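You operate a simulated robot arm through the tools that you are given. There is no shell and no other tool. Be economical: measure what you need, move in short steps, check, and stop when the job is done.

You are at the controls of a simulated two-armed robot. One attempt, no reset.

JOB
Take the lid off the white tub on the top of the fitting bench and lay it down there. Put the jug on the top of the fitting bench away on the shelf over the dye bench. Fetch the strainer from the top of the fitting bench and set it on the top of the sample bench. Shut the blue drawer. Open the reject lid. Any order will do. Set down upright: jug, strainer.

Only the result counts: the job must be done as asked and must still hold three seconds after the hand-in. Knocking over, shifting, dropping, spilling or breaking anything else fails it. Lids that push on must go on centred and level and be pressed home; caps that screw on are set level and turned clockwise until they are tight.

ROBOT AND FRAMES
Two 7-joint arms with two-finger parallel grippers on one trunk, on a base that drives. Base frame: it is fixed to the floor where the robot stands at the start and does not move with it; the origin is under the middle of the robot, x ahead of it, y to its left, z up; the surface under the hand at the start is at about z = 0.85. Readings come in m, degrees, newtons and seconds.
The left shoulder is at the start at [0.08, 0.131, 0.947], the right one opposite. With the tool pointing down near the work surface each hand reaches from about 0.4 to 0.86 m from the robot's upright axis, wherever it stands, measured 20 degrees to its own side. Places, roughly: blue drawer [0.7, 1.9, 0.8]; jug [0.75, 0.5, 1]; reject lid [-2.1, 0.7, 0.9]; shelf over the dye bench (42x12 cm) [-6.54, -9.46, 1.2]; strainer (5x5x6 cm) [0.8, 0.6, 0.9]; top of the sample bench [0.7, 2.3, 0.8]; white tub [0.75, 0, 1]. Payload 1.57 kg a hand.
The tool frame of a hand sits at the grasp point between the pads (the TCP): z along the fingers, y along the line on which they close. The tips reach 0.03 m beyond it. The gripper opens to 0.11 m. The fingers are 0.024 m wide and 0.012 m thick; the gripper's body (0.048 by 0.112 m) begins 0.078 m behind the TCP.
Orientation is that of the tool frame in the base frame, as [roll, pitch, yaw] about the fixed x, y, z axes, in that order (R = Rz(yaw) Ry(pitch) Rx(roll)). With the fingers straight down and closing along the base's y, the tool's x points along the base's -x, its y along +y and its z along -z.

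CONTROLS
- The arms move only by the tool drive_tool. It takes "left_rows", "right_rows" or both (then of equal length, played together; a hand with none holds still); each is a list of rows, each a list of 3 entries, a list of its own where there are three numbers: the shift along the tool's x, y, z in units of 25 mm (1.0 is 25 mm), then the turn, a rotation vector about the tool's x, y, z in units of 6 degrees (1.0 is 6 degrees), then the opening, from 0 (shut) to 1 (fully open). In form: [[[x, y, z], [ax, ay, az], hand], ...]. A call has 1 to 20 rows; each row shifts and turns the commanded pose from where the row before left it, along the tool's axes as they then stand. A call with a number of a shift or a turn outside -1 to 1 is refused whole. A row lasts 0.2 s, in which the tool goes at most 0.05 m and 8.6 degrees; a call with a longer step from one row to the next is refused whole, and so is a gripper value outside its range. A pose out of reach is approached as far as the arm can. The call stops where the force on the tool passes 40 N (or 10 N more than at its start, if that is more) or the arm is blocked; 0.2 s more then pass. The fingers move at their own pace (about 0.108 m/s each) and stop on an object; they squeeze with about 27 N. The grip force told is the motor's: it shows also when the fingers shut on nothing. Time passes only in rows, and 0.2 s behind the last, so rows that do not move let the fingers close. It gives the time, the measured TCP pose, the force on the tool (base axes), the opening and the grip force at its end, in the units of the frame above (readings bear some noise), with the torque about the TCP (base axes, N m) and any sound that the robot's microphone picked up.
- Cameras (640 x 400 px; columns grow to the right, rows downward): "scene" is now at [-0.0502, 0.0073, 1.4317]; the picture's right is [0.07, -1.00, 0.00], its down [-0.44, -0.03, -0.90] and it looks along [0.89, 0.06, -0.45] (base axes); focal length 267 px, centre (320, 200). "left" rides on the left gripper at [0.07, -0.016, -0.141] in its tool frame; the picture's right is [0.23, 0.97, 0.00], its down [-0.86, 0.20, -0.48] and it looks along [-0.47, 0.11, 0.88] (tool axes); focal length 222 px, centre (320, 200). "right" rides on the right gripper at [0.07, 0.016, -0.141] in its tool frame; the picture's right is [-0.23, 0.97, 0.00], its down [-0.86, -0.20, -0.48] and it looks along [-0.47, -0.11, 0.88] (tool axes); focal length 222 px, centre (320, 200). There is no depth. A picture from a camera that has moved, and an enlarged one, comes with that camera's place and axes in the base frame and with its lens.
- get_image(camera): a new picture of that camera. No time passes.
- steer(legs): drives the robot by 1 to 6 legs, each [ahead, left, turn to the left] in m, m and degrees, along the robot's own axes; the way and the turn of a leg run together, so that a leg with both is an arc; at most 1.5 m and 180 degrees a leg. The arms and the cameras ride along, it lands a little off, and it stops where it bumps. It gives what a move gives.
- head_to(pan, tilt): turns the head with the scene camera to pan (to the left, within 109 degrees either way) and tilt (down, from -29 to 69), counted from straight ahead of the robot. It gives what a move gives.
- close_up(camera, box): a new picture of the part [left, top, right, bottom] of that camera's present view, enlarged. No time passes.
- sign_off(): hands the job in; it is judged then, once.

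Go step by step. Nothing tells you exact positions but the pictures and the camera data: compare them with the known pose of the tool, close in by small moves and look again before you grip or let go. The budget is 165 turns and 138 pictures, counting those below and the enlarged ones. Unless the task says otherwise, let go and move clear before handing in.

The tools are called as name(argument=value, ...) on one line, values as JSON. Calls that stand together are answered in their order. drive_tool: Moves the arms, as the interface text tells. Its arguments: {"type":"object","properties":{"left_rows":{"type":"array","items":{"type":"array"}},"right_rows":{"type":"array","items":{"type":"array"}}},"required":[]} The other tools are called the same way: steer (legs) drives the base; head_to (pan, tilt) turns the head that bears the scene camera; get_image (camera) takes a picture; close_up (camera, box) takes an enlarged picture of a part of a camera's view; sign_off () hands the job in.

At the start:

```text
time: 0.0
left_position: [0.4291, 0.3367, 1.1431]
left_tool_rot: [-180.0, 0.0, 180.0]
left_ft_force: [-0.4, -0.4, 0.2]
left_moment: [-0.01, -0.02, -0.04]
left_grip_width: 0.1097
left_finger_force: 0.1
right_position: [0.5845, -0.0791, 1.1921]
right_tool_rot: [-180.0, 0.0, 179.9]
right_ft_force: [0.2, -0.4, -0.1]
right_moment: [0.01, -0.03, 0.01]
right_grip_width: 0.1099
right_finger_force: 0.1
robot x, y, heading: [0.0017, 0.0011, -0.2]
head pan, tilt: [3.9, 26.4]
```

scene: 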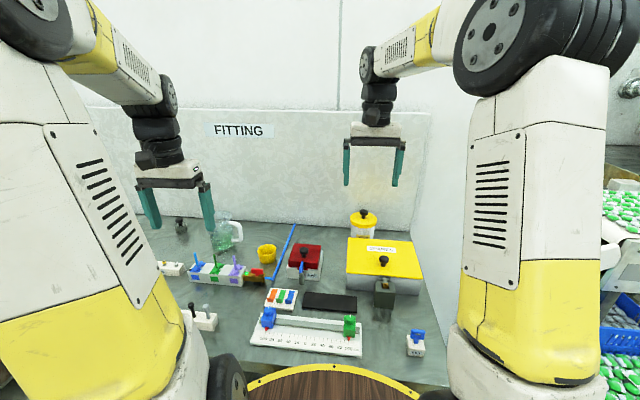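
right: 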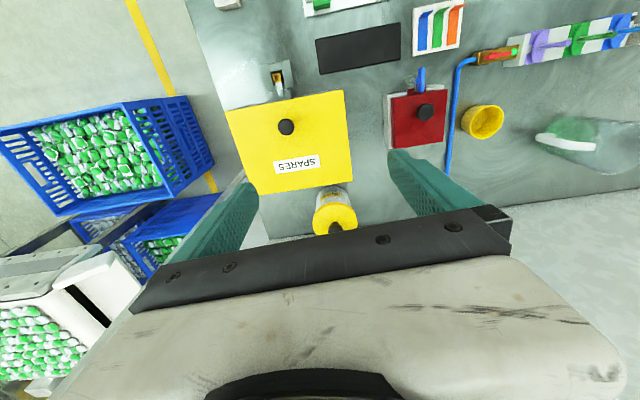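
left: 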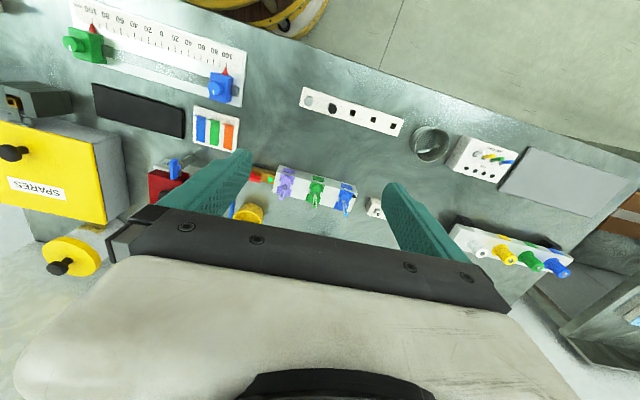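

I see the fitting bench with a white tub (yellow lid, black knob), a clear jug and a small dark item at back left that may be the strainer. I'll look closer before moving.

close_up(camera="scene", box=[120, 190, 300, 302])

close_up(camera="scene", box=[290, 180, 450, 280])

head_to(pan=70, tilt=25)

get_image(camera="scene")

```text
3.56 times, centred on (210, 246) of scene
camera zoom: at [-0.0502, 0.0073, 1.4317], right [0.07, -1.0, 0.0], down [-0.44, -0.03, -0.9], along [0.89, 0.06, -0.45], focal length 949 px, centre (711, 36)
```

zoom: 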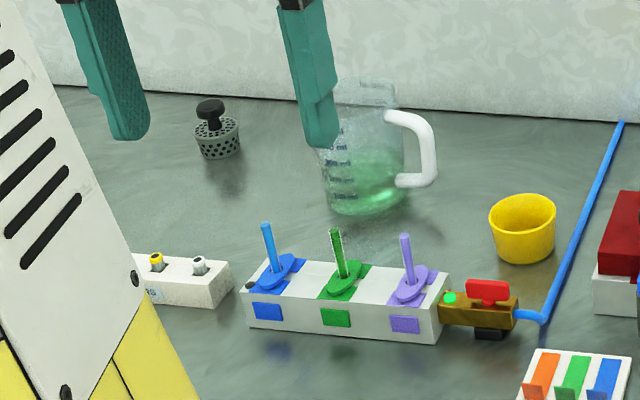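

```text
4.00 times, centred on (370, 230) of scene
camera zoom: at [-0.0502, 0.0073, 1.4317], right [0.07, -1.0, 0.0], down [-0.44, -0.03, -0.9], along [0.89, 0.06, -0.45], focal length 1068 px, centre (120, 80)
```

zoom: 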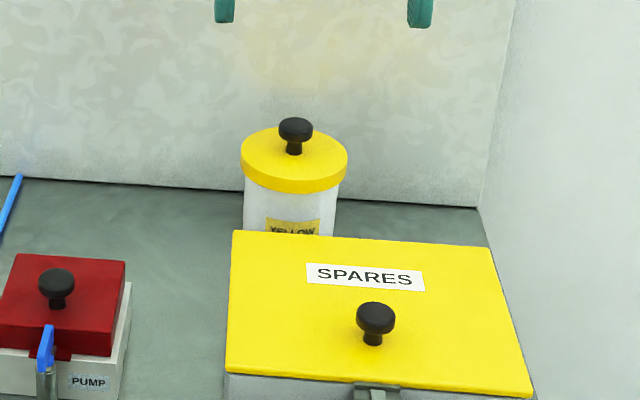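

```text
time: 1.4
left_position: [0.4273, 0.3381, 1.1422]
left_tool_rot: [180.0, 0.0, 180.0]
left_ft_force: [0.7, 0.4, -0.4]
left_moment: [0.01, 0.0, -0.03]
left_grip_width: 0.1098
left_finger_force: 0.1
right_position: [0.5838, -0.079, 1.1914]
right_tool_rot: [180.0, 0.1, -179.9]
right_ft_force: [0.1, -0.6, -0.9]
right_moment: [-0.01, -0.02, -0.02]
right_grip_width: 0.11
right_finger_force: 0.0
robot x, y, heading: [0.0001, 0.0035, 0.0]
head pan, tilt: [70.0, 25.0]
```

```text
132 pictures are left
camera scene: at [-0.1102, 0.0877, 1.434], right [0.94, -0.34, 0.0], down [-0.14, -0.4, -0.91], along [0.31, 0.85, -0.42], focal length 267 px, centre (320, 200)
```

scene: 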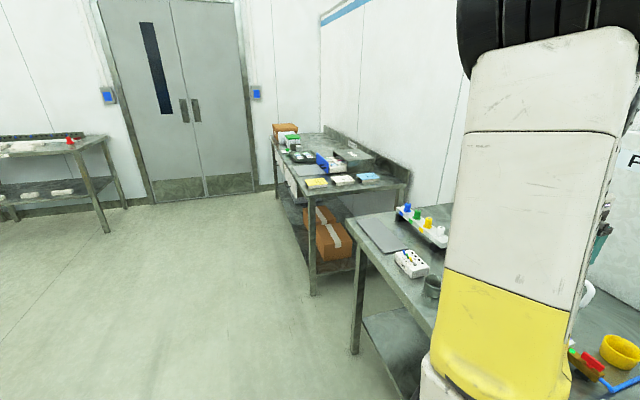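

The lid's knob works out at about (0.772, -0.091, 0.978), with the lid top at about z 0.95. The right hand goes above it first.

drive_tool(right_rows=[[[-0.94, -0.06, 0.45], [0, 0, 0], 0.6], [[-0.94, -0.06, 0.45], [0, 0, 0], 0.6], [[-0.94, -0.06, 0.45], [0, 0, 0], 0.6], [[-0.94, -0.06, 0.45], [0, 0, 0], 0.6], [[-0.94, -0.06, 0.45], [0, 0, 0], 0.6], [[-0.94, -0.06, 0.45], [0, 0, 0], 0.6], [[-0.94, -0.06, 0.45], [0, 0, 0], 0.6], [[-0.94, -0.06, 0.45], [0, 0, 0], 0.6]])

get_image(camera="right")

head_to(pan=-5, tilt=28)

close_up(camera="scene", box=[200, 100, 440, 250])

```text
time: 3.2
left_position: [0.4283, 0.3368, 1.1425]
left_tool_rot: [-180.0, 0.1, -180.0]
left_ft_force: [0.1, 0.1, 0.0]
left_moment: [0.02, -0.04, -0.03]
left_grip_width: 0.1101
left_finger_force: 0.1
right_position: [0.7709, -0.0905, 1.1012]
right_tool_rot: [179.9, 0.1, -179.9]
right_ft_force: [-0.2, -0.3, 1.0]
right_moment: [0.01, 0.0, 0.0]
right_grip_width: 0.066
right_finger_force: 0.1
robot x, y, heading: [0.0024, -0.0001, 0.2]
head pan, tilt: [70.0, 25.0]
```

```text
131 pictures are left
camera right: at [0.7004, -0.0748, 1.243], right [0.23, 0.97, 0.0], down [0.85, -0.2, 0.48], along [0.47, -0.11, -0.88], focal length 222 px, centre (320, 200)
```

right: 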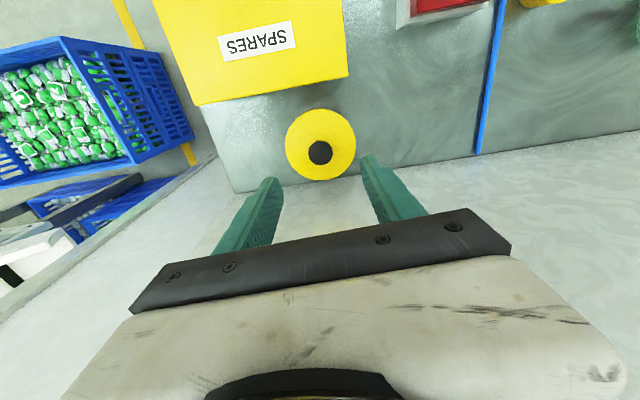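

```text
time: 4.6
left_position: [0.428, 0.3377, 1.1422]
left_tool_rot: [-180.0, 0.0, 180.0]
left_ft_force: [0.2, -0.1, -0.2]
left_moment: [0.0, 0.03, 0.01]
left_grip_width: 0.11
left_finger_force: 0.0
right_position: [0.7701, -0.091, 1.1011]
right_tool_rot: [-180.0, -0.1, 180.0]
right_ft_force: [0.5, -0.7, -0.2]
right_moment: [0.03, 0.04, 0.01]
right_grip_width: 0.066
right_finger_force: 0.1
robot x, y, heading: [0.0039, 0.0044, -0.2]
head pan, tilt: [-5.0, 28.0]
```

```text
2.67 times, centred on (320, 175) of scene
camera zoom: at [-0.0508, -0.0067, 1.4292], right [-0.09, -1.0, 0.0], down [-0.47, 0.04, -0.88], along [0.88, -0.08, -0.47], focal length 712 px, centre (320, 267)
```

zoom: 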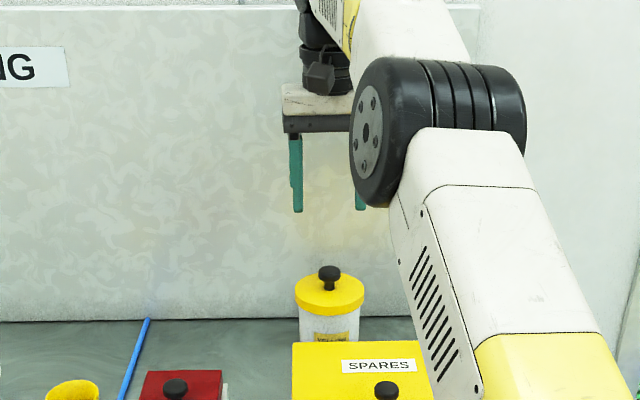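

The knob refines to (0.775, -0.093, 0.981). I'm lowering the right hand over it and gripping.

drive_tool(right_rows=[[[-0.2, -0.09, 0.9], [0, 0, 0], 0.6], [[0, 0, 0.9], [0, 0, 0], 0.6], [[0, 0, 0.9], [0, 0, 0], 0.6], [[0, 0, 0.9], [0, 0, 0], 0.6], [[0, 0, 0.95], [0, 0, 0], 0.6], [[0, 0, 0], [0, 0, 0], 0], [[0, 0, 0], [0, 0, 0], 0], [[0, 0, 0], [0, 0, 0], 0]])

get_image(camera="right")

```text
time: 6.4
left_position: [0.4291, 0.337, 1.1431]
left_tool_rot: [180.0, -0.1, 180.0]
left_ft_force: [0.0, -0.8, 0.5]
left_moment: [0.02, 0.01, 0.05]
left_grip_width: 0.1097
left_finger_force: 0.0
right_position: [0.7768, -0.0924, 0.9891]
right_tool_rot: [180.0, 0.0, -180.0]
right_ft_force: [0.8, -0.1, 1.8]
right_moment: [-0.04, -0.07, 0.02]
right_grip_width: 0.027
right_finger_force: 27.0
robot x, y, heading: [0.0022, -0.0067, -0.2]
head pan, tilt: [-5.0, 28.0]
```

```text
129 pictures are left
camera right: at [0.7065, -0.0764, 1.1302], right [0.23, 0.97, 0.0], down [0.85, -0.2, 0.48], along [0.47, -0.11, -0.88], focal length 222 px, centre (320, 200)
```

right: 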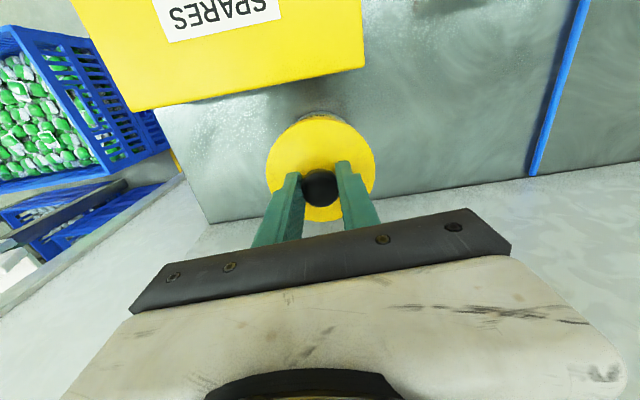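

The knob is held (27 mm). I'll pull straight up in small steps.

drive_tool(right_rows=[[[0, 0, -0.2], [0, 0, 0], 0], [[0, 0, -0.2], [0, 0, 0], 0], [[0, 0, -0.2], [0, 0, 0], 0], [[0, 0, -0.2], [0, 0, 0], 0]])

get_image(camera="right")

```text
time: 7.4
left_position: [0.4283, 0.3365, 1.1432]
left_tool_rot: [-180.0, 0.0, -180.0]
left_ft_force: [-0.7, 0.7, -0.7]
left_moment: [0.01, -0.02, 0.0]
left_grip_width: 0.11
left_finger_force: 0.1
right_position: [0.7764, -0.0926, 1.0081]
right_tool_rot: [180.0, 0.0, -180.0]
right_ft_force: [-0.3, -0.4, -1.0]
right_moment: [0.01, -0.03, 0.01]
right_grip_width: 0.0269
right_finger_force: 26.8
robot x, y, heading: [-0.0001, -0.0024, 0.0]
head pan, tilt: [-5.0, 28.0]
```

```text
128 pictures are left
camera right: at [0.7066, -0.0763, 1.1495], right [0.23, 0.97, 0.0], down [0.86, -0.2, 0.48], along [0.47, -0.11, -0.88], focal length 222 px, centre (320, 200)
```

right: 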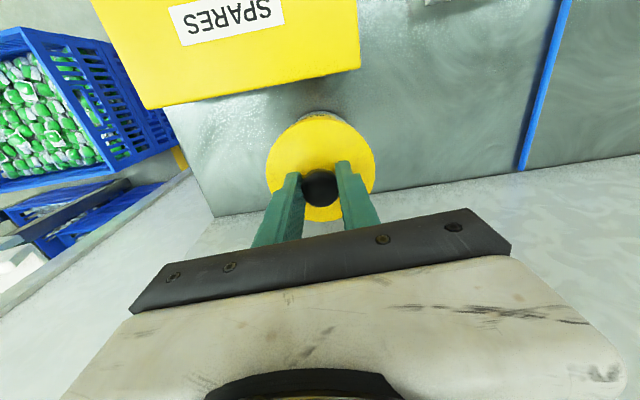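

The lid comes up freely. I'll raise it, carry it to clear bench at y ≈ 0.04 and look.

drive_tool(right_rows=[[[0, 0, -0.8], [0, 0, 0], 0], [[0, 0, -0.8], [0, 0, 0], 0], [[0, 0, -0.8], [0, 0, 0], 0], [[0, 0.9, 0], [0, 0, 0], 0], [[0, 0.9, 0], [0, 0, 0], 0], [[0, 0.9, 0], [0, 0, 0], 0], [[0, 0.9, 0], [0, 0, 0], 0], [[0, 0.9, 0], [0, 0, 0], 0], [[0, 0.9, 0], [0, 0, 0], 0]])

get_image(camera="right")

close_up(camera="scene", box=[200, 150, 440, 300])

```text
time: 9.4
left_position: [0.4291, 0.3366, 1.1422]
left_tool_rot: [-180.0, 0.1, -180.0]
left_ft_force: [-0.4, 0.0, 0.2]
left_moment: [-0.02, 0.02, -0.01]
left_grip_width: 0.1102
left_finger_force: 0.1
right_position: [0.7661, 0.0381, 1.0625]
right_tool_rot: [180.0, -0.1, -179.9]
right_ft_force: [0.4, 0.9, -1.1]
right_moment: [0.02, 0.05, 0.02]
right_grip_width: 0.0269
right_finger_force: 27.3
right hand out of reach, approached as far as the arm can: row 8, 9
robot x, y, heading: [0.0015, 0.0028, 0.0]
head pan, tilt: [-5.0, 28.0]
```

```text
127 pictures are left
camera right: at [0.6956, 0.055, 1.204], right [0.23, 0.97, 0.0], down [0.85, -0.2, 0.48], along [0.47, -0.11, -0.88], focal length 222 px, centre (320, 200)
```

right: 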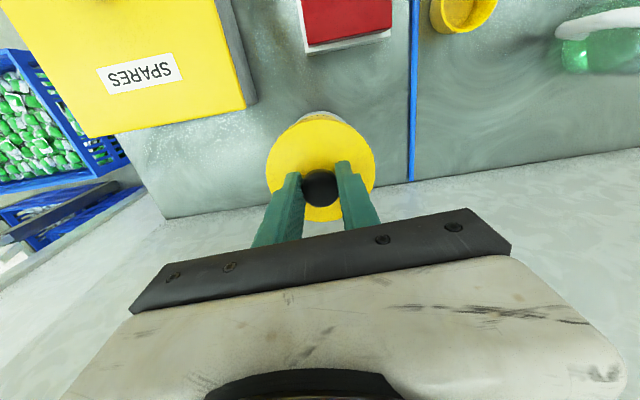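

```text
2.67 times, centred on (320, 225) of scene
camera zoom: at [-0.0507, -0.0069, 1.4292], right [-0.09, -1.0, 0.0], down [-0.47, 0.04, -0.88], along [0.88, -0.08, -0.47], focal length 712 px, centre (320, 133)
```

zoom: 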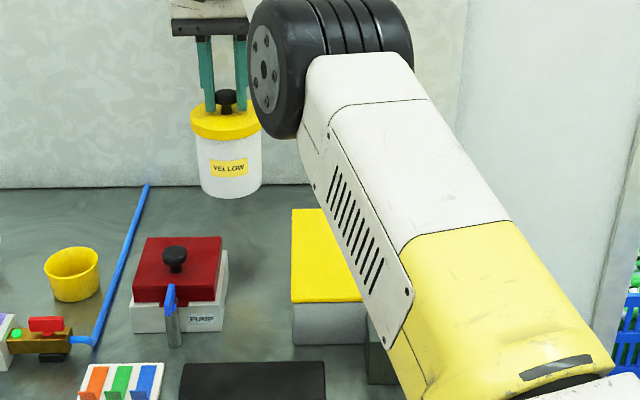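

The whole tub came up with the lid, since the lid is on tightly. I'll set the tub back exactly where it was and hold its body with the left hand while the right pulls.

drive_tool(right_rows=[[[0, -0.9, 0], [0, 0, 0], 0], [[0, -0.9, 0], [0, 0, 0], 0], [[0, -0.9, 0], [0, 0, 0], 0], [[0, -0.9, 0], [0, 0, 0], 0], [[0, -0.9, 0], [0, 0, 0], 0], [[0, -0.9, 0], [0, 0, 0], 0], [[0, 0, 0], [0, 0, 0], 0], [[0, 0, 0.8], [0, 0, 0], 0], [[0, 0, 0.8], [0, 0, 0], 0]])

close_up(camera="scene", box=[200, 150, 440, 300])

```text
time: 11.4
left_position: [0.4284, 0.3367, 1.1432]
left_tool_rot: [180.0, 0.0, 180.0]
left_ft_force: [-0.5, 0.1, 0.6]
left_moment: [-0.02, -0.03, 0.03]
left_grip_width: 0.1102
left_finger_force: 0.0
right_position: [0.7655, -0.0954, 1.0245]
right_tool_rot: [180.0, 0.1, 179.9]
right_ft_force: [0.0, 0.0, -0.5]
right_moment: [0.02, -0.01, -0.02]
right_grip_width: 0.0271
right_finger_force: 27.0
robot x, y, heading: [-0.0016, 0.0044, -0.1]
head pan, tilt: [-5.0, 28.0]
```

```text
2.67 times, centred on (320, 225) of scene
camera zoom: at [-0.0509, -0.0068, 1.4292], right [-0.09, -1.0, 0.0], down [-0.47, 0.04, -0.88], along [0.88, -0.08, -0.47], focal length 712 px, centre (320, 133)
```

zoom: 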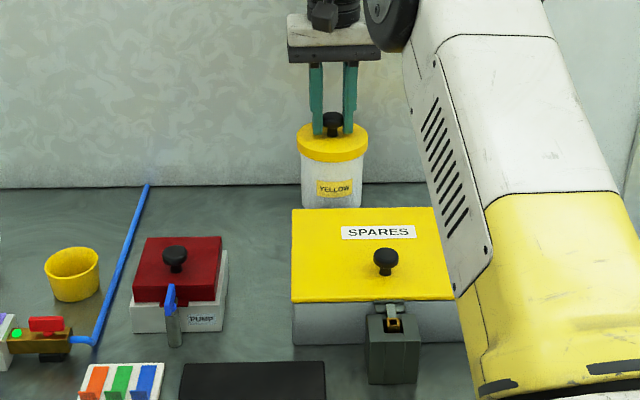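

I'll correct the small offset and lower the tub back onto its spot, then look at the space around it.

drive_tool(right_rows=[[[-0.44, 0.12, 0], [0, 0, 0], 0], [[0, 0, 0.4], [0, 0, 0], 0], [[0, 0, 0.4], [0, 0, 0], 0], [[0, 0, 0.3], [0, 0, 0], 0], [[0, 0, 0.3], [0, 0, 0], 0]])

close_up(camera="scene", box=[280, 180, 400, 255])

get_image(camera="right")

```text
time: 12.6
left_position: [0.4281, 0.3372, 1.1428]
left_tool_rot: [180.0, -0.1, -180.0]
left_ft_force: [0.2, 0.2, 0.2]
left_moment: [0.02, 0.0, 0.01]
left_grip_width: 0.1101
left_finger_force: 0.1
right_position: [0.7769, -0.0927, 0.989]
right_tool_rot: [-180.0, 0.1, -179.9]
right_ft_force: [0.2, 1.0, -0.3]
right_moment: [0.01, -0.01, 0.0]
right_grip_width: 0.0271
right_finger_force: 26.7
robot x, y, heading: [-0.0032, -0.0025, 0.3]
head pan, tilt: [-5.0, 28.0]
```

```text
5.33 times, centred on (340, 218) of scene
camera zoom: at [-0.0508, -0.0068, 1.4292], right [-0.09, -1.0, 0.0], down [-0.47, 0.04, -0.88], along [0.88, -0.08, -0.47], focal length 1424 px, centre (213, 107)
```

zoom: 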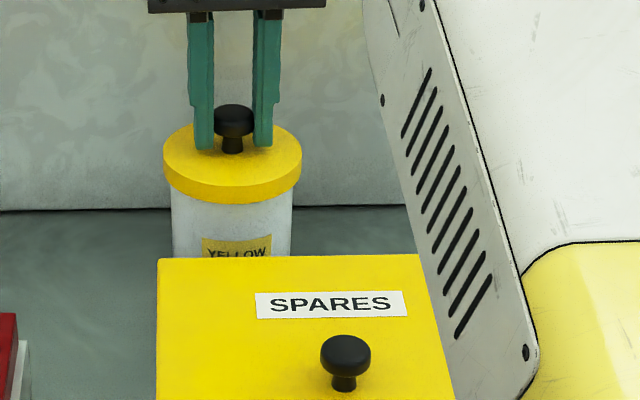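

```text
123 pictures are left
camera right: at [0.7061, -0.0769, 1.1304], right [0.23, 0.97, 0.0], down [0.85, -0.2, 0.48], along [0.47, -0.11, -0.88], focal length 222 px, centre (320, 200)
```

right: 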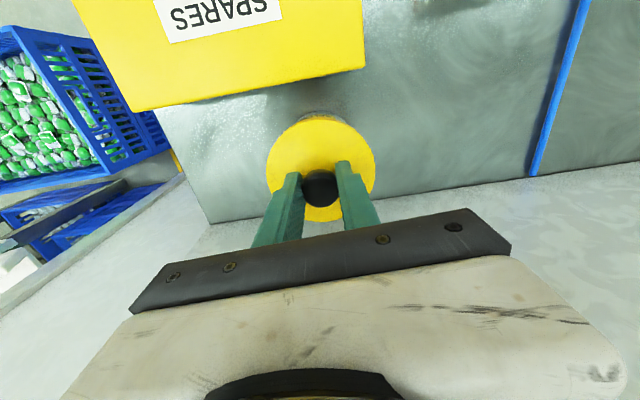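

The tub is back on its spot. Next I'll turn the left hand so its fingers close along x and tilt down to the right, ready to hold the tub body.

drive_tool(left_rows=[[[0, 0, 0], [0, 0, 1], 0.836], [[0, 0, 0], [0, 0, 1], 0.836], [[0, 0, 0], [0, 0, 1], 0.836], [[0, 0, 0], [0, 0, 1], 0.836], [[0, 0, 0], [0, 0, 1], 0.836], [[0, 0, 0], [0, 0, 1], 0.836], [[0, 0, 0], [0, 0, 1], 0.836], [[0, 0, 0], [0, 0, 1], 0.836], [[0, 0, 0], [0, 0, 1], 0.836], [[0, 0, 0], [0, 0, 1], 0.836], [[0, 0, 0], [0, 0, 1], 0.836], [[0, 0, 0], [0, 0, 1], 0.836], [[0, 0, 0], [0, 0, 1], 0.836], [[0, 0, 0], [0, 0, 1], 0.836], [[0, 0, 0], [0, 0, 1], 0.836]])

drive_tool(left_rows=[[[0, 0, 0], [0, -0.93, 0], 0.836], [[0, 0, 0], [0, -0.93, 0], 0.836], [[0, 0, 0], [0, -0.93, 0], 0.836], [[0, 0, 0], [0, -0.93, 0], 0.836], [[0, 0, 0], [0, -0.93, 0], 0.836], [[0, 0, 0], [0, -0.93, 0], 0.836], [[0, 0, 0], [0, -0.93, 0], 0.836], [[0, 0, 0], [0, -0.93, 0], 0.836], [[0, 0, 0], [0, -0.93, 0], 0.836]])

head_to(pan=15, tilt=28)

get_image(camera="scene")

```text
time: 15.8
left_position: [0.4277, 0.3377, 1.1431]
left_tool_rot: [180.0, 0.0, 89.9]
left_ft_force: [0.0, 0.1, 0.2]
left_moment: [-0.01, 0.0, -0.01]
left_grip_width: 0.0921
left_finger_force: 0.0
right_position: [0.7772, -0.093, 0.9903]
right_tool_rot: [179.9, -0.1, -180.0]
right_ft_force: [0.1, -0.7, -1.0]
right_moment: [0.02, -0.02, 0.0]
right_grip_width: 0.027
right_finger_force: 27.0
robot x, y, heading: [-0.0013, -0.001, -0.2]
head pan, tilt: [-5.0, 28.0]
```

```text
time: 17.8
left_position: [0.4282, 0.3366, 1.1427]
left_tool_rot: [179.9, 50.3, 89.9]
left_ft_force: [-0.8, -0.8, 0.1]
left_moment: [0.04, -0.03, 0.06]
left_grip_width: 0.0921
left_finger_force: 0.1
right_position: [0.777, -0.0925, 0.9901]
right_tool_rot: [-179.8, 0.0, 180.0]
right_ft_force: [-0.9, 0.4, -0.5]
right_moment: [0.01, -0.04, 0.02]
right_grip_width: 0.0269
right_finger_force: 26.5
robot x, y, heading: [0.0006, 0.0007, 0.2]
head pan, tilt: [-5.0, 28.0]
```

```text
time: 18.7
left_position: [0.4283, 0.3372, 1.1416]
left_tool_rot: [180.0, 50.2, 89.9]
left_ft_force: [0.3, -0.7, 0.4]
left_moment: [0.04, 0.02, 0.01]
left_grip_width: 0.0918
left_finger_force: 0.1
right_position: [0.7766, -0.093, 0.99]
right_tool_rot: [-180.0, 0.0, 180.0]
right_ft_force: [-0.6, 0.0, 0.1]
right_moment: [-0.02, 0.01, 0.01]
right_grip_width: 0.0271
right_finger_force: 27.1
robot x, y, heading: [0.0005, 0.0037, -0.2]
head pan, tilt: [15.0, 28.0]
```

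```text
122 pictures are left
camera scene: at [-0.0535, 0.0247, 1.4292], right [0.26, -0.97, 0.0], down [-0.45, -0.12, -0.88], along [0.85, 0.23, -0.47], focal length 267 px, centre (320, 200)
```

scene: 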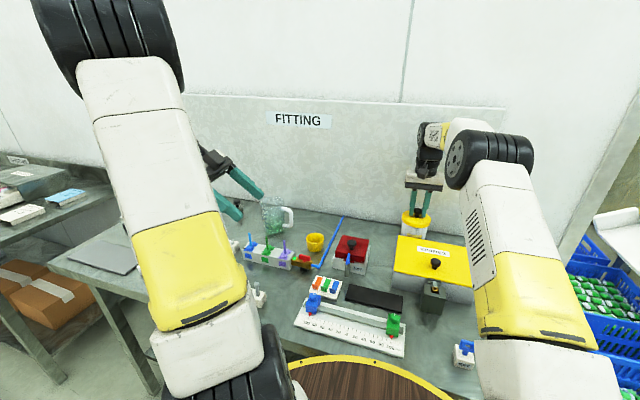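

Both hands are as planned. The left hand goes to a stand-off on the line to the tub.

drive_tool(left_rows=[[[-0.244, 0.929, 0.635], [0, 0, 0], 0.836], [[-0.244, 0.929, 0.635], [0, 0, 0], 0.836], [[-0.244, 0.929, 0.635], [0, 0, 0], 0.836], [[-0.244, 0.929, 0.635], [0, 0, 0], 0.836], [[-0.244, 0.929, 0.635], [0, 0, 0], 0.836], [[-0.244, 0.929, 0.635], [0, 0, 0], 0.836], [[-0.244, 0.929, 0.635], [0, 0, 0], 0.836], [[-0.244, 0.929, 0.635], [0, 0, 0], 0.836], [[-0.244, 0.929, 0.635], [0, 0, 0], 0.836], [[-0.244, 0.929, 0.635], [0, 0, 0], 0.836], [[-0.244, 0.929, 0.635], [0, 0, 0], 0.836], [[-0.244, 0.929, 0.635], [0, 0, 0], 0.836], [[-0.244, 0.929, 0.635], [0, 0, 0], 0.836], [[-0.244, 0.929, 0.635], [0, 0, 0], 0.836], [[-0.244, 0.929, 0.635], [0, 0, 0], 0.836]])

get_image(camera="left")

get_image(camera="scene")

```text
time: 21.9
left_position: [0.7772, 0.0965, 1.0594]
left_tool_rot: [-180.0, 50.3, 90.1]
left_ft_force: [-0.2, 0.8, -0.2]
left_moment: [-0.02, -0.01, 0.03]
left_grip_width: 0.092
left_finger_force: 0.0
right_position: [0.7758, -0.0916, 0.9888]
right_tool_rot: [180.0, 0.0, -180.0]
right_ft_force: [0.3, 0.7, -0.9]
right_moment: [0.01, -0.01, -0.03]
right_grip_width: 0.027
right_finger_force: 26.3
robot x, y, heading: [-0.0026, 0.0001, 0.4]
head pan, tilt: [15.0, 28.0]
```

```text
121 pictures are left
camera left: at [0.7613, 0.2477, 1.0984], right [0.97, 0.15, -0.17], down [0.2, -0.18, 0.96], along [0.11, -0.97, -0.2], focal length 222 px, centre (320, 200)
```

left: 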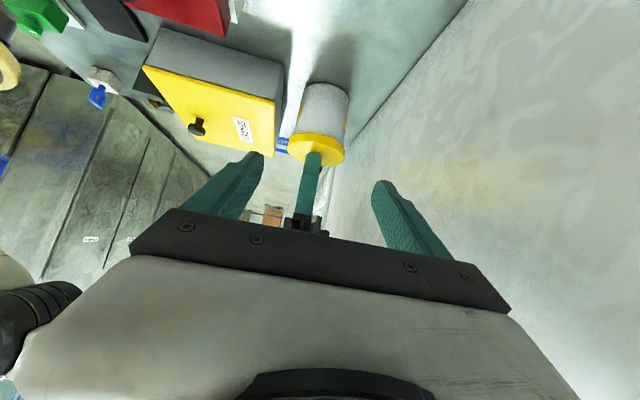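

```text
120 pictures are left
camera scene: at [-0.0538, 0.0249, 1.4292], right [0.26, -0.97, 0.0], down [-0.45, -0.12, -0.88], along [0.85, 0.23, -0.47], focal length 267 px, centre (320, 200)
```

scene: 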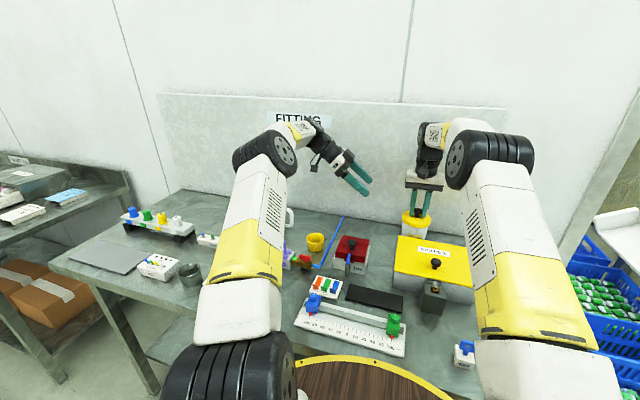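

Alignment looks good: the tub sits on the fingers' line, with the spares box clear. I'm advancing the left hand and closing on the tub body.

drive_tool(left_rows=[[[0.37, 0, 0.9], [0, 0, 0], 0.836], [[0, 0, 0.9], [0, 0, 0], 0.836], [[0, 0, 0.9], [0, 0, 0], 0.836], [[0, 0, 0.9], [0, 0, 0], 0.836], [[0, 0, 0.9], [0, 0, 0], 0.836], [[0, 0, 0.9], [0, 0, 0], 0.836]])

get_image(camera="left")

```text
time: 23.3
left_position: [0.7768, -0.0016, 0.9679]
left_tool_rot: [179.9, 50.3, 90.0]
left_ft_force: [-0.3, 0.2, -0.2]
left_moment: [-0.05, 0.05, -0.04]
left_grip_width: 0.0919
left_finger_force: 0.0
right_position: [0.7758, -0.0931, 0.9896]
right_tool_rot: [180.0, 0.0, 180.0]
right_ft_force: [0.4, -0.1, -0.6]
right_moment: [-0.03, 0.01, -0.01]
right_grip_width: 0.0271
right_finger_force: 26.9
robot x, y, heading: [-0.0037, -0.0026, -0.3]
head pan, tilt: [15.0, 28.0]
```

```text
119 pictures are left
camera left: at [0.7616, 0.151, 1.0062], right [0.97, 0.15, -0.17], down [0.2, -0.18, 0.96], along [0.11, -0.97, -0.2], focal length 222 px, centre (320, 200)
```

left: 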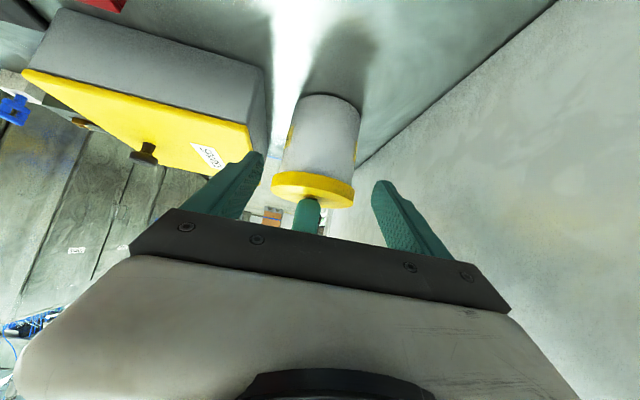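

drive_tool(left_rows=[[[0, 0, 0.8], [0, 0, 0], 0.836], [[0, 0, 0.8], [0, 0, 0], 0.836], [[0, 0, 0.8], [0, 0, 0], 0.836], [[0, 0, 0.8], [0, 0, 0], 0.836], [[0, 0, 0.7], [0, 0, 0], 0.836], [[0, 0, 0.6], [0, 0, 0], 0.836], [[0, 0, 0], [0, 0, 0], 0.836]])

get_image(camera="left")

```text
time: 24.9
left_position: [0.7768, -0.0897, 0.8943]
left_tool_rot: [180.0, 50.2, 90.0]
left_ft_force: [0.5, -0.4, -0.3]
left_moment: [-0.02, 0.02, -0.02]
left_grip_width: 0.0919
left_finger_force: 0.1
right_position: [0.7766, -0.0928, 0.9896]
right_tool_rot: [-179.9, 0.0, 180.0]
right_ft_force: [-0.3, 0.1, 0.2]
right_moment: [0.0, -0.01, -0.04]
right_grip_width: 0.0271
right_finger_force: 26.9
robot x, y, heading: [0.0025, -0.0007, -0.0]
head pan, tilt: [15.0, 28.0]
```

```text
118 pictures are left
camera left: at [0.7614, 0.0629, 0.9325], right [0.97, 0.15, -0.17], down [0.2, -0.18, 0.96], along [0.11, -0.97, -0.2], focal length 222 px, centre (320, 200)
```

left: 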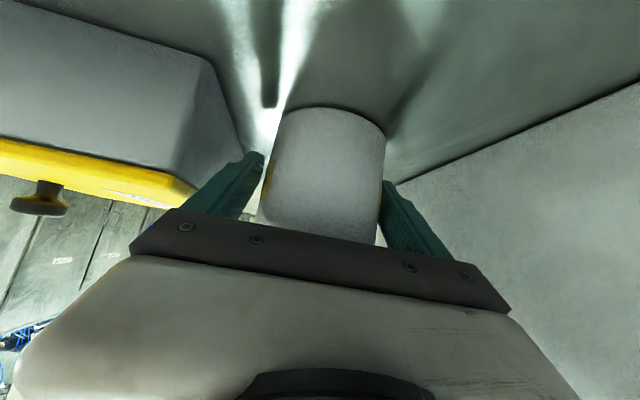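

Tub body is between the fingers without contact. I'll close the left hand, then pull the lid up with the right.

drive_tool(left_rows=[[[0, 0, 0], [0, 0, 0], 0], [[0, 0, 0], [0, 0, 0], 0], [[0, 0, 0], [0, 0, 0], 0]])

drive_tool(right_rows=[[[0, 0, -0.2], [0, 0, 0], 0], [[0, 0, -0.2], [0, 0, 0], 0], [[0, 0, -0.2], [0, 0, 0], 0], [[0, 0, -0.2], [0, 0, 0], 0], [[0, 0, -0.2], [0, 0, 0], 0]])

get_image(camera="left")

```text
time: 25.7
left_position: [0.7781, -0.0892, 0.8946]
left_tool_rot: [-179.9, 50.2, 90.0]
left_ft_force: [6.6, -1.1, -3.1]
left_moment: [0.07, 0.3, 0.03]
left_grip_width: 0.0829
left_finger_force: 27.1
right_position: [0.7775, -0.0928, 0.9884]
right_tool_rot: [-180.0, 0.0, 180.0]
right_ft_force: [-7.5, 0.6, 1.2]
right_moment: [0.06, 0.43, 0.0]
right_grip_width: 0.0271
right_finger_force: 26.8
robot x, y, heading: [-0.0008, -0.0002, -0.1]
head pan, tilt: [15.0, 28.0]
heard: snap
```

```text
time: 26.9
left_position: [0.7773, -0.09, 0.8948]
left_tool_rot: [-180.0, 50.2, 89.9]
left_ft_force: [-0.2, 1.0, 4.1]
left_moment: [0.05, -0.02, 0.03]
left_grip_width: 0.0824
left_finger_force: 27.0
right_position: [0.777, -0.0926, 1.0141]
right_tool_rot: [179.9, 0.1, -180.0]
right_ft_force: [-0.3, -2.1, -4.7]
right_moment: [-0.27, 0.07, 0.01]
right_grip_width: 0.0271
right_finger_force: 27.3
robot x, y, heading: [-0.0022, 0.0029, -0.1]
head pan, tilt: [15.0, 28.0]
```

```text
117 pictures are left
camera left: at [0.7615, 0.0632, 0.9328], right [0.97, 0.15, -0.17], down [0.2, -0.18, 0.96], along [0.11, -0.97, -0.2], focal length 222 px, centre (320, 200)
```

left: 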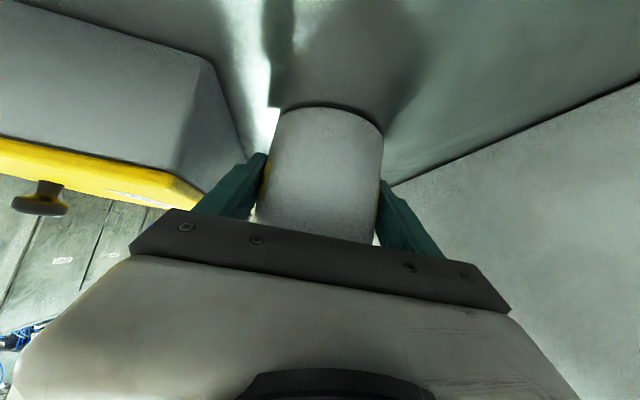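

close_up(camera="scene", box=[340, 140, 500, 240])

get_image(camera="right")

```text
4.00 times, centred on (420, 190) of scene
camera zoom: at [-0.0535, 0.0247, 1.4292], right [0.26, -0.97, 0.0], down [-0.45, -0.12, -0.88], along [0.85, 0.23, -0.47], focal length 1068 px, centre (-80, 240)
```

zoom: 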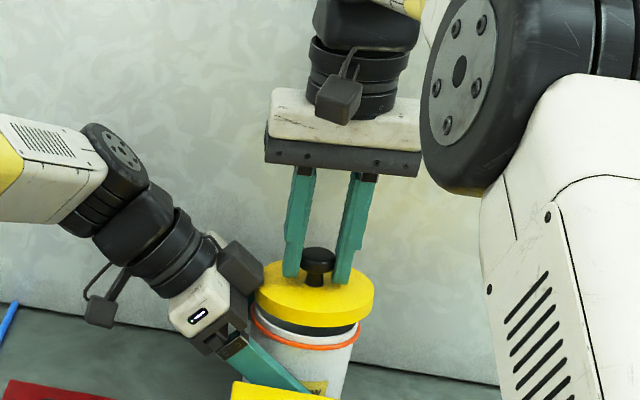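

```text
115 pictures are left
camera right: at [0.7065, -0.0771, 1.1551], right [0.23, 0.97, 0.0], down [0.86, -0.2, 0.48], along [0.47, -0.11, -0.88], focal length 222 px, centre (320, 200)
```

right: 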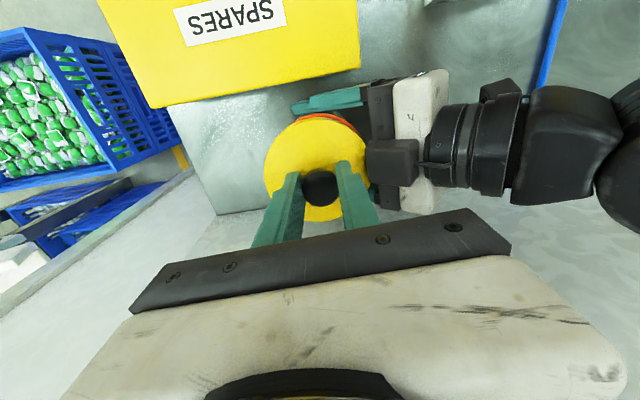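

The lid is out of its snap; I'll keep lifting straight up until clear.

drive_tool(right_rows=[[[0, 0, -0.4], [0, 0, 0], 0], [[0, -0.1, -0.4], [0, 0, 0], 0], [[0, -0.1, -0.4], [0, 0, 0], 0], [[0, 0, -0.8], [0, 0, 0], 0], [[0, 0, -0.8], [0, 0, 0], 0]])

close_up(camera="scene", box=[340, 140, 500, 240])

```text
time: 28.1
left_position: [0.7761, -0.0901, 0.8943]
left_tool_rot: [-179.9, 50.1, 90.0]
left_ft_force: [-0.8, -0.5, 0.7]
left_moment: [-0.03, 0.02, -0.05]
left_grip_width: 0.0824
left_finger_force: 27.3
right_position: [0.7749, -0.0985, 1.0866]
right_tool_rot: [180.0, 0.0, 180.0]
right_ft_force: [-0.4, 0.7, 0.2]
right_moment: [0.01, -0.02, 0.01]
right_grip_width: 0.0266
right_finger_force: 26.9
robot x, y, heading: [-0.0019, -0.0006, -0.0]
head pan, tilt: [15.0, 28.0]
```

```text
4.00 times, centred on (420, 190) of scene
camera zoom: at [-0.0535, 0.0247, 1.4292], right [0.26, -0.97, 0.0], down [-0.45, -0.12, -0.88], along [0.85, 0.23, -0.47], focal length 1068 px, centre (-80, 240)
```

zoom: 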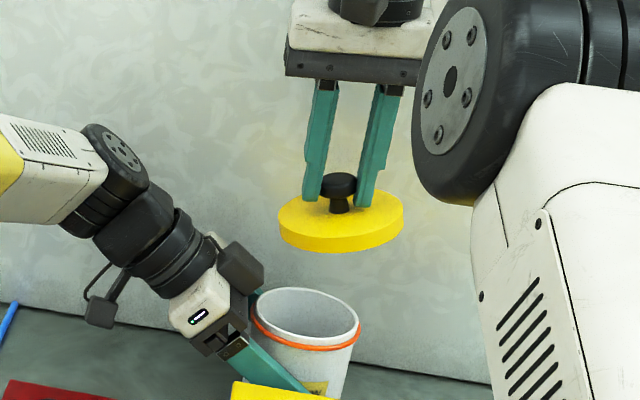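

Lid is off and the tub stands steady. I'll open the left hand slightly and back it out along its own line.

drive_tool(left_rows=[[[0, 0, 0], [0, 0, 0], 0.85], [[0, 0, 0], [0, 0, 0], 0.85], [[0, 0, -0.6], [0, 0, 0], 0.85], [[0, 0, -0.9], [0, 0, 0], 0.85], [[0, 0, -0.9], [0, 0, 0], 0.85], [[0, 0, -0.9], [0, 0, 0], 0.85], [[0, 0, -1], [0, 0, 0], 0.85], [[0, 0, -1], [0, 0, 0], 0.85], [[0, 0, -1], [0, 0, 0], 0.85], [[0, 0, -1], [0, 0, 0], 0.85], [[0, 0, -1], [0, 0, 0], 0.85], [[0, 0, -1], [0, 0, 0], 0.85], [[0, 0, -1], [0, 0, 0], 0.85]])

get_image(camera="scene")

```text
time: 30.9
left_position: [0.7769, 0.1095, 1.0605]
left_tool_rot: [179.9, 50.2, 90.0]
left_ft_force: [0.8, -0.7, 1.1]
left_moment: [0.01, -0.02, 0.04]
left_grip_width: 0.0934
left_finger_force: 0.0
right_position: [0.7756, -0.0977, 1.0859]
right_tool_rot: [180.0, 0.0, 180.0]
right_ft_force: [-0.3, -0.6, 0.3]
right_moment: [0.0, -0.01, 0.01]
right_grip_width: 0.0271
right_finger_force: 27.2
robot x, y, heading: [0.0009, 0.0048, -0.1]
head pan, tilt: [15.0, 28.0]
```

```text
113 pictures are left
camera scene: at [-0.0534, 0.0247, 1.4292], right [0.26, -0.97, 0.0], down [-0.45, -0.12, -0.88], along [0.85, 0.23, -0.47], focal length 267 px, centre (320, 200)
```

scene: 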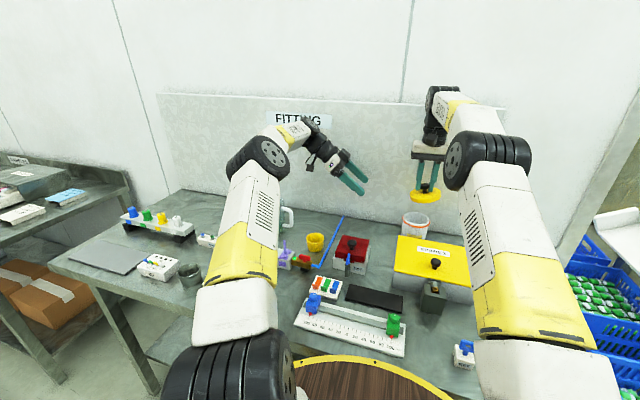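

Left hand back out to its parking pose over the clear front area.

drive_tool(left_rows=[[[0.244, -0.929, -0.635], [0, 0, 0], 0.85], [[0.244, -0.929, -0.635], [0, 0, 0], 0.85], [[0.244, -0.929, -0.635], [0, 0, 0], 0.85], [[0.244, -0.929, -0.635], [0, 0, 0], 0.85], [[0.244, -0.929, -0.635], [0, 0, 0], 0.85], [[0.244, -0.929, -0.635], [0, 0, 0], 0.85], [[0.244, -0.929, -0.635], [0, 0, 0], 0.85], [[0.244, -0.929, -0.635], [0, 0, 0], 0.85], [[0.244, -0.929, -0.635], [0, 0, 0], 0.85], [[0.244, -0.929, -0.635], [0, 0, 0], 0.85], [[0.244, -0.929, -0.635], [0, 0, 0], 0.85], [[0.244, -0.929, -0.635], [0, 0, 0], 0.85], [[0.244, -0.929, -0.635], [0, 0, 0], 0.85], [[0.244, -0.929, -0.635], [0, 0, 0], 0.85]])

drive_tool(left_rows=[[[0, 0, 0], [0, 0.93, 0], 1], [[0, 0, 0], [0, 0.93, 0], 1], [[0, 0, 0], [0, 0.93, 0], 1], [[0, 0, 0], [0, 0.93, 0], 1], [[0, 0, 0], [0, 0.93, 0], 1], [[0, 0, 0], [0, 0.93, 0], 1], [[0, 0, 0], [0, 0.93, 0], 1], [[0, 0, 0], [0, 0.93, 0], 1], [[0, 0, 0], [0, 0.93, 0], 1]])

drive_tool(right_rows=[[[0.1, 0.9, 0], [0, 0, 0], 0], [[0.1, 0.9, 0], [0, 0, 0], 0], [[0.1, 0.9, 0], [0, 0, 0], 0], [[0.1, 0.9, 0], [0, 0, 0], 0], [[0.1, 0.9, 0], [0, 0, 0], 0], [[0.1, 0.6, 0], [0, 0, 0], 0]])

get_image(camera="scene")

get_image(camera="right")

```text
time: 33.9
left_position: [0.4502, 0.3345, 1.1385]
left_tool_rot: [-180.0, 50.3, 90.1]
left_ft_force: [-0.4, 0.2, -0.2]
left_moment: [0.02, 0.04, -0.01]
left_grip_width: 0.0936
left_finger_force: 0.0
right_position: [0.7763, -0.0971, 1.084]
right_tool_rot: [180.0, 0.0, 179.9]
right_ft_force: [0.3, 0.3, -0.7]
right_moment: [-0.03, 0.02, -0.06]
right_grip_width: 0.0269
right_finger_force: 26.8
robot x, y, heading: [0.001, -0.002, 0.1]
head pan, tilt: [15.0, 28.0]
```

```text
time: 35.9
left_position: [0.4507, 0.336, 1.1365]
left_tool_rot: [180.0, -0.1, 90.1]
left_ft_force: [0.1, 0.2, -0.2]
left_moment: [0.0, -0.03, 0.03]
left_grip_width: 0.1101
left_finger_force: 0.0
right_position: [0.776, -0.0975, 1.0849]
right_tool_rot: [180.0, 0.0, -180.0]
right_ft_force: [-0.5, 0.4, 0.3]
right_moment: [-0.03, 0.02, 0.01]
right_grip_width: 0.027
right_finger_force: 26.9
robot x, y, heading: [-0.0013, -0.0015, 0.1]
head pan, tilt: [15.0, 28.0]
```

```text
time: 37.3
left_position: [0.4513, 0.3343, 1.1371]
left_tool_rot: [-180.0, 0.0, 89.9]
left_ft_force: [-0.2, -1.0, -0.3]
left_moment: [0.05, -0.02, -0.01]
left_grip_width: 0.11
left_finger_force: 0.1
right_position: [0.7606, 0.0305, 1.0869]
right_tool_rot: [-180.0, 0.0, 179.9]
right_ft_force: [0.3, 1.0, 0.3]
right_moment: [0.01, -0.01, -0.02]
right_grip_width: 0.0271
right_finger_force: 27.0
robot x, y, heading: [0.001, 0.0011, -0.1]
head pan, tilt: [15.0, 28.0]
```

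```text
112 pictures are left
camera scene: at [-0.0536, 0.0246, 1.4292], right [0.26, -0.97, 0.0], down [-0.45, -0.12, -0.88], along [0.85, 0.23, -0.47], focal length 267 px, centre (320, 200)
```

scene: 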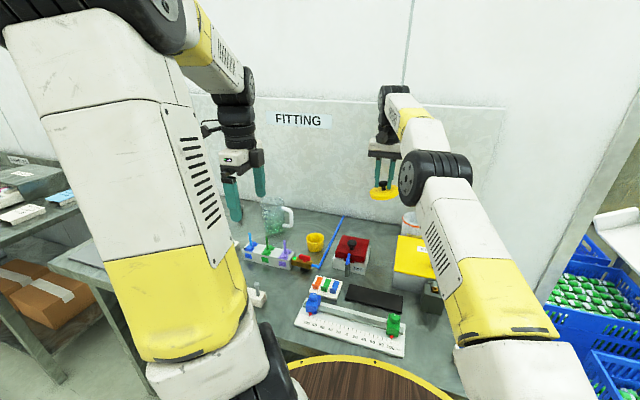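

```text
111 pictures are left
camera right: at [0.6912, 0.0462, 1.2266], right [0.23, 0.97, 0.0], down [0.86, -0.2, 0.48], along [0.47, -0.11, -0.88], focal length 222 px, centre (320, 200)
```

right: 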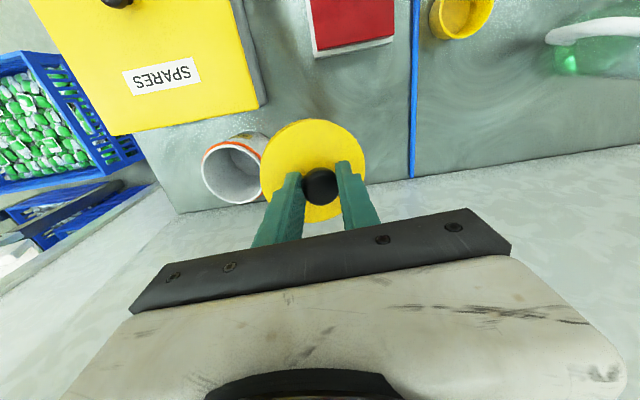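

The lid is above a clear spot. I'm lowering it.

drive_tool(right_rows=[[[0, 0, 1], [0, 0, 0], 0], [[0, 0, 1], [0, 0, 0], 0], [[0, 0, 1], [0, 0, 0], 0], [[0, 0, 1], [0, 0, 0], 0], [[0, 0, 1], [0, 0, 0], 0], [[0, 0, 1], [0, 0, 0], 0], [[0, 0, 0.15], [0, 0, 0], 0], [[0, 0, 0.15], [0, 0, 0], 0]])

close_up(camera="scene", box=[320, 150, 480, 250])

```text
time: 39.1
left_position: [0.452, 0.334, 1.1364]
left_tool_rot: [-180.0, -0.1, 90.0]
left_ft_force: [0.3, 0.6, 0.1]
left_moment: [-0.03, -0.01, 0.02]
left_grip_width: 0.1101
left_finger_force: 0.1
right_position: [0.7621, 0.0304, 0.9272]
right_tool_rot: [-180.0, 0.1, 180.0]
right_ft_force: [-0.1, -0.3, -0.5]
right_moment: [0.04, 0.0, 0.0]
right_grip_width: 0.0269
right_finger_force: 27.1
robot x, y, heading: [-0.0017, 0.0029, 0.1]
head pan, tilt: [15.0, 28.0]
```

```text
4.00 times, centred on (400, 200) of scene
camera zoom: at [-0.0536, 0.0248, 1.4292], right [0.26, -0.97, 0.0], down [-0.45, -0.12, -0.88], along [0.85, 0.23, -0.47], focal length 1068 px, centre (0, 200)
```

zoom: 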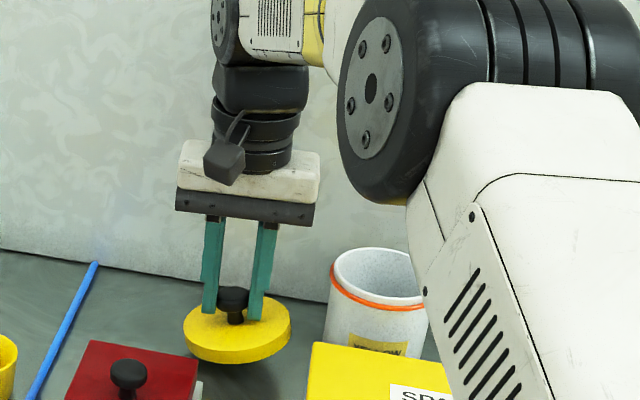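

drive_tool(right_rows=[[[0, 0, 0.1], [0, 0, 0], 0], [[0, 0, 0.1], [0, 0, 0], 0], [[0, 0, 0.1], [0, 0, 0], 0], [[0, 0, 0.1], [0, 0, 0], 0], [[0, 0, 0.1], [0, 0, 0], 0]])

close_up(camera="scene", box=[340, 200, 440, 262])

```text
time: 40.3
left_position: [0.4516, 0.3352, 1.1366]
left_tool_rot: [179.9, -0.1, 90.0]
left_ft_force: [-0.2, -0.3, -0.1]
left_moment: [0.02, -0.01, 0.02]
left_grip_width: 0.1099
left_finger_force: 0.0
right_position: [0.761, 0.0308, 0.9148]
right_tool_rot: [-179.9, 0.0, -180.0]
right_ft_force: [-0.4, 0.7, -1.1]
right_moment: [-0.04, 0.03, -0.01]
right_grip_width: 0.0271
right_finger_force: 27.3
robot x, y, heading: [0.0001, -0.0022, 0.2]
head pan, tilt: [15.0, 28.0]
```

```text
6.40 times, centred on (390, 231) of scene
camera zoom: at [-0.0536, 0.0248, 1.4292], right [0.26, -0.97, 0.0], down [-0.45, -0.12, -0.88], along [0.85, 0.23, -0.47], focal length 1709 px, centre (-128, 2)
```

zoom: 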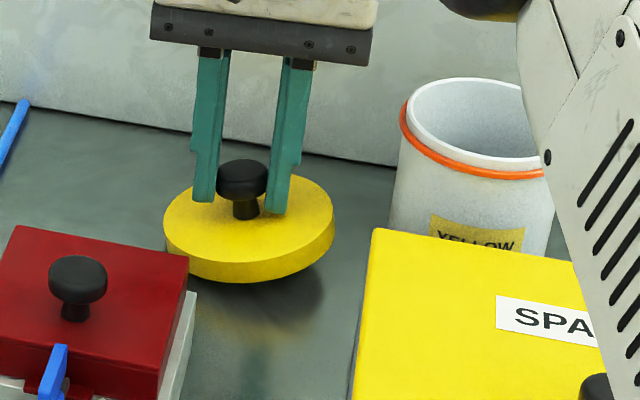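

Still a little above the bench. I'll continue in small steps until contact shows.

drive_tool(right_rows=[[[0, 0, 0.12], [0, 0, 0], 0], [[0, 0, 0.12], [0, 0, 0], 0], [[0, 0, 0.12], [0, 0, 0], 0]])

close_up(camera="scene", box=[340, 200, 440, 262])

```text
time: 41.1
left_position: [0.4517, 0.3352, 1.1373]
left_tool_rot: [179.9, -0.1, 90.0]
left_ft_force: [0.6, 0.6, 0.4]
left_moment: [-0.01, 0.02, -0.01]
left_grip_width: 0.1098
left_finger_force: 0.0
right_position: [0.7618, 0.0293, 0.9057]
right_tool_rot: [-179.9, 0.1, -180.0]
right_ft_force: [0.4, -4.8, 9.7]
right_moment: [0.2, -0.04, -0.07]
right_grip_width: 0.0269
right_finger_force: 26.7
robot x, y, heading: [-0.0021, -0.0012, 0.1]
head pan, tilt: [15.0, 28.0]
```

```text
6.40 times, centred on (390, 231) of scene
camera zoom: at [-0.054, 0.0246, 1.4292], right [0.26, -0.97, 0.0], down [-0.45, -0.12, -0.88], along [0.85, 0.23, -0.47], focal length 1709 px, centre (-128, 2)
```

zoom: 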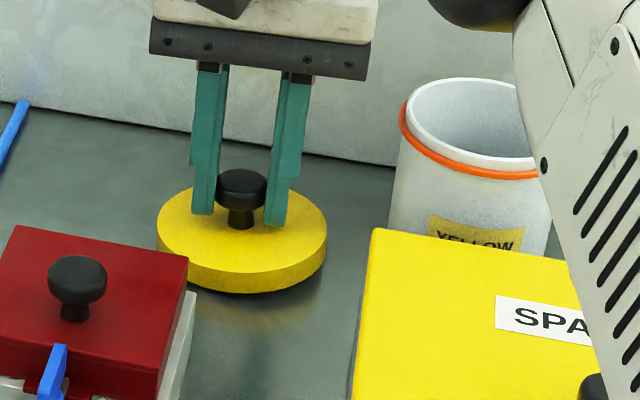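

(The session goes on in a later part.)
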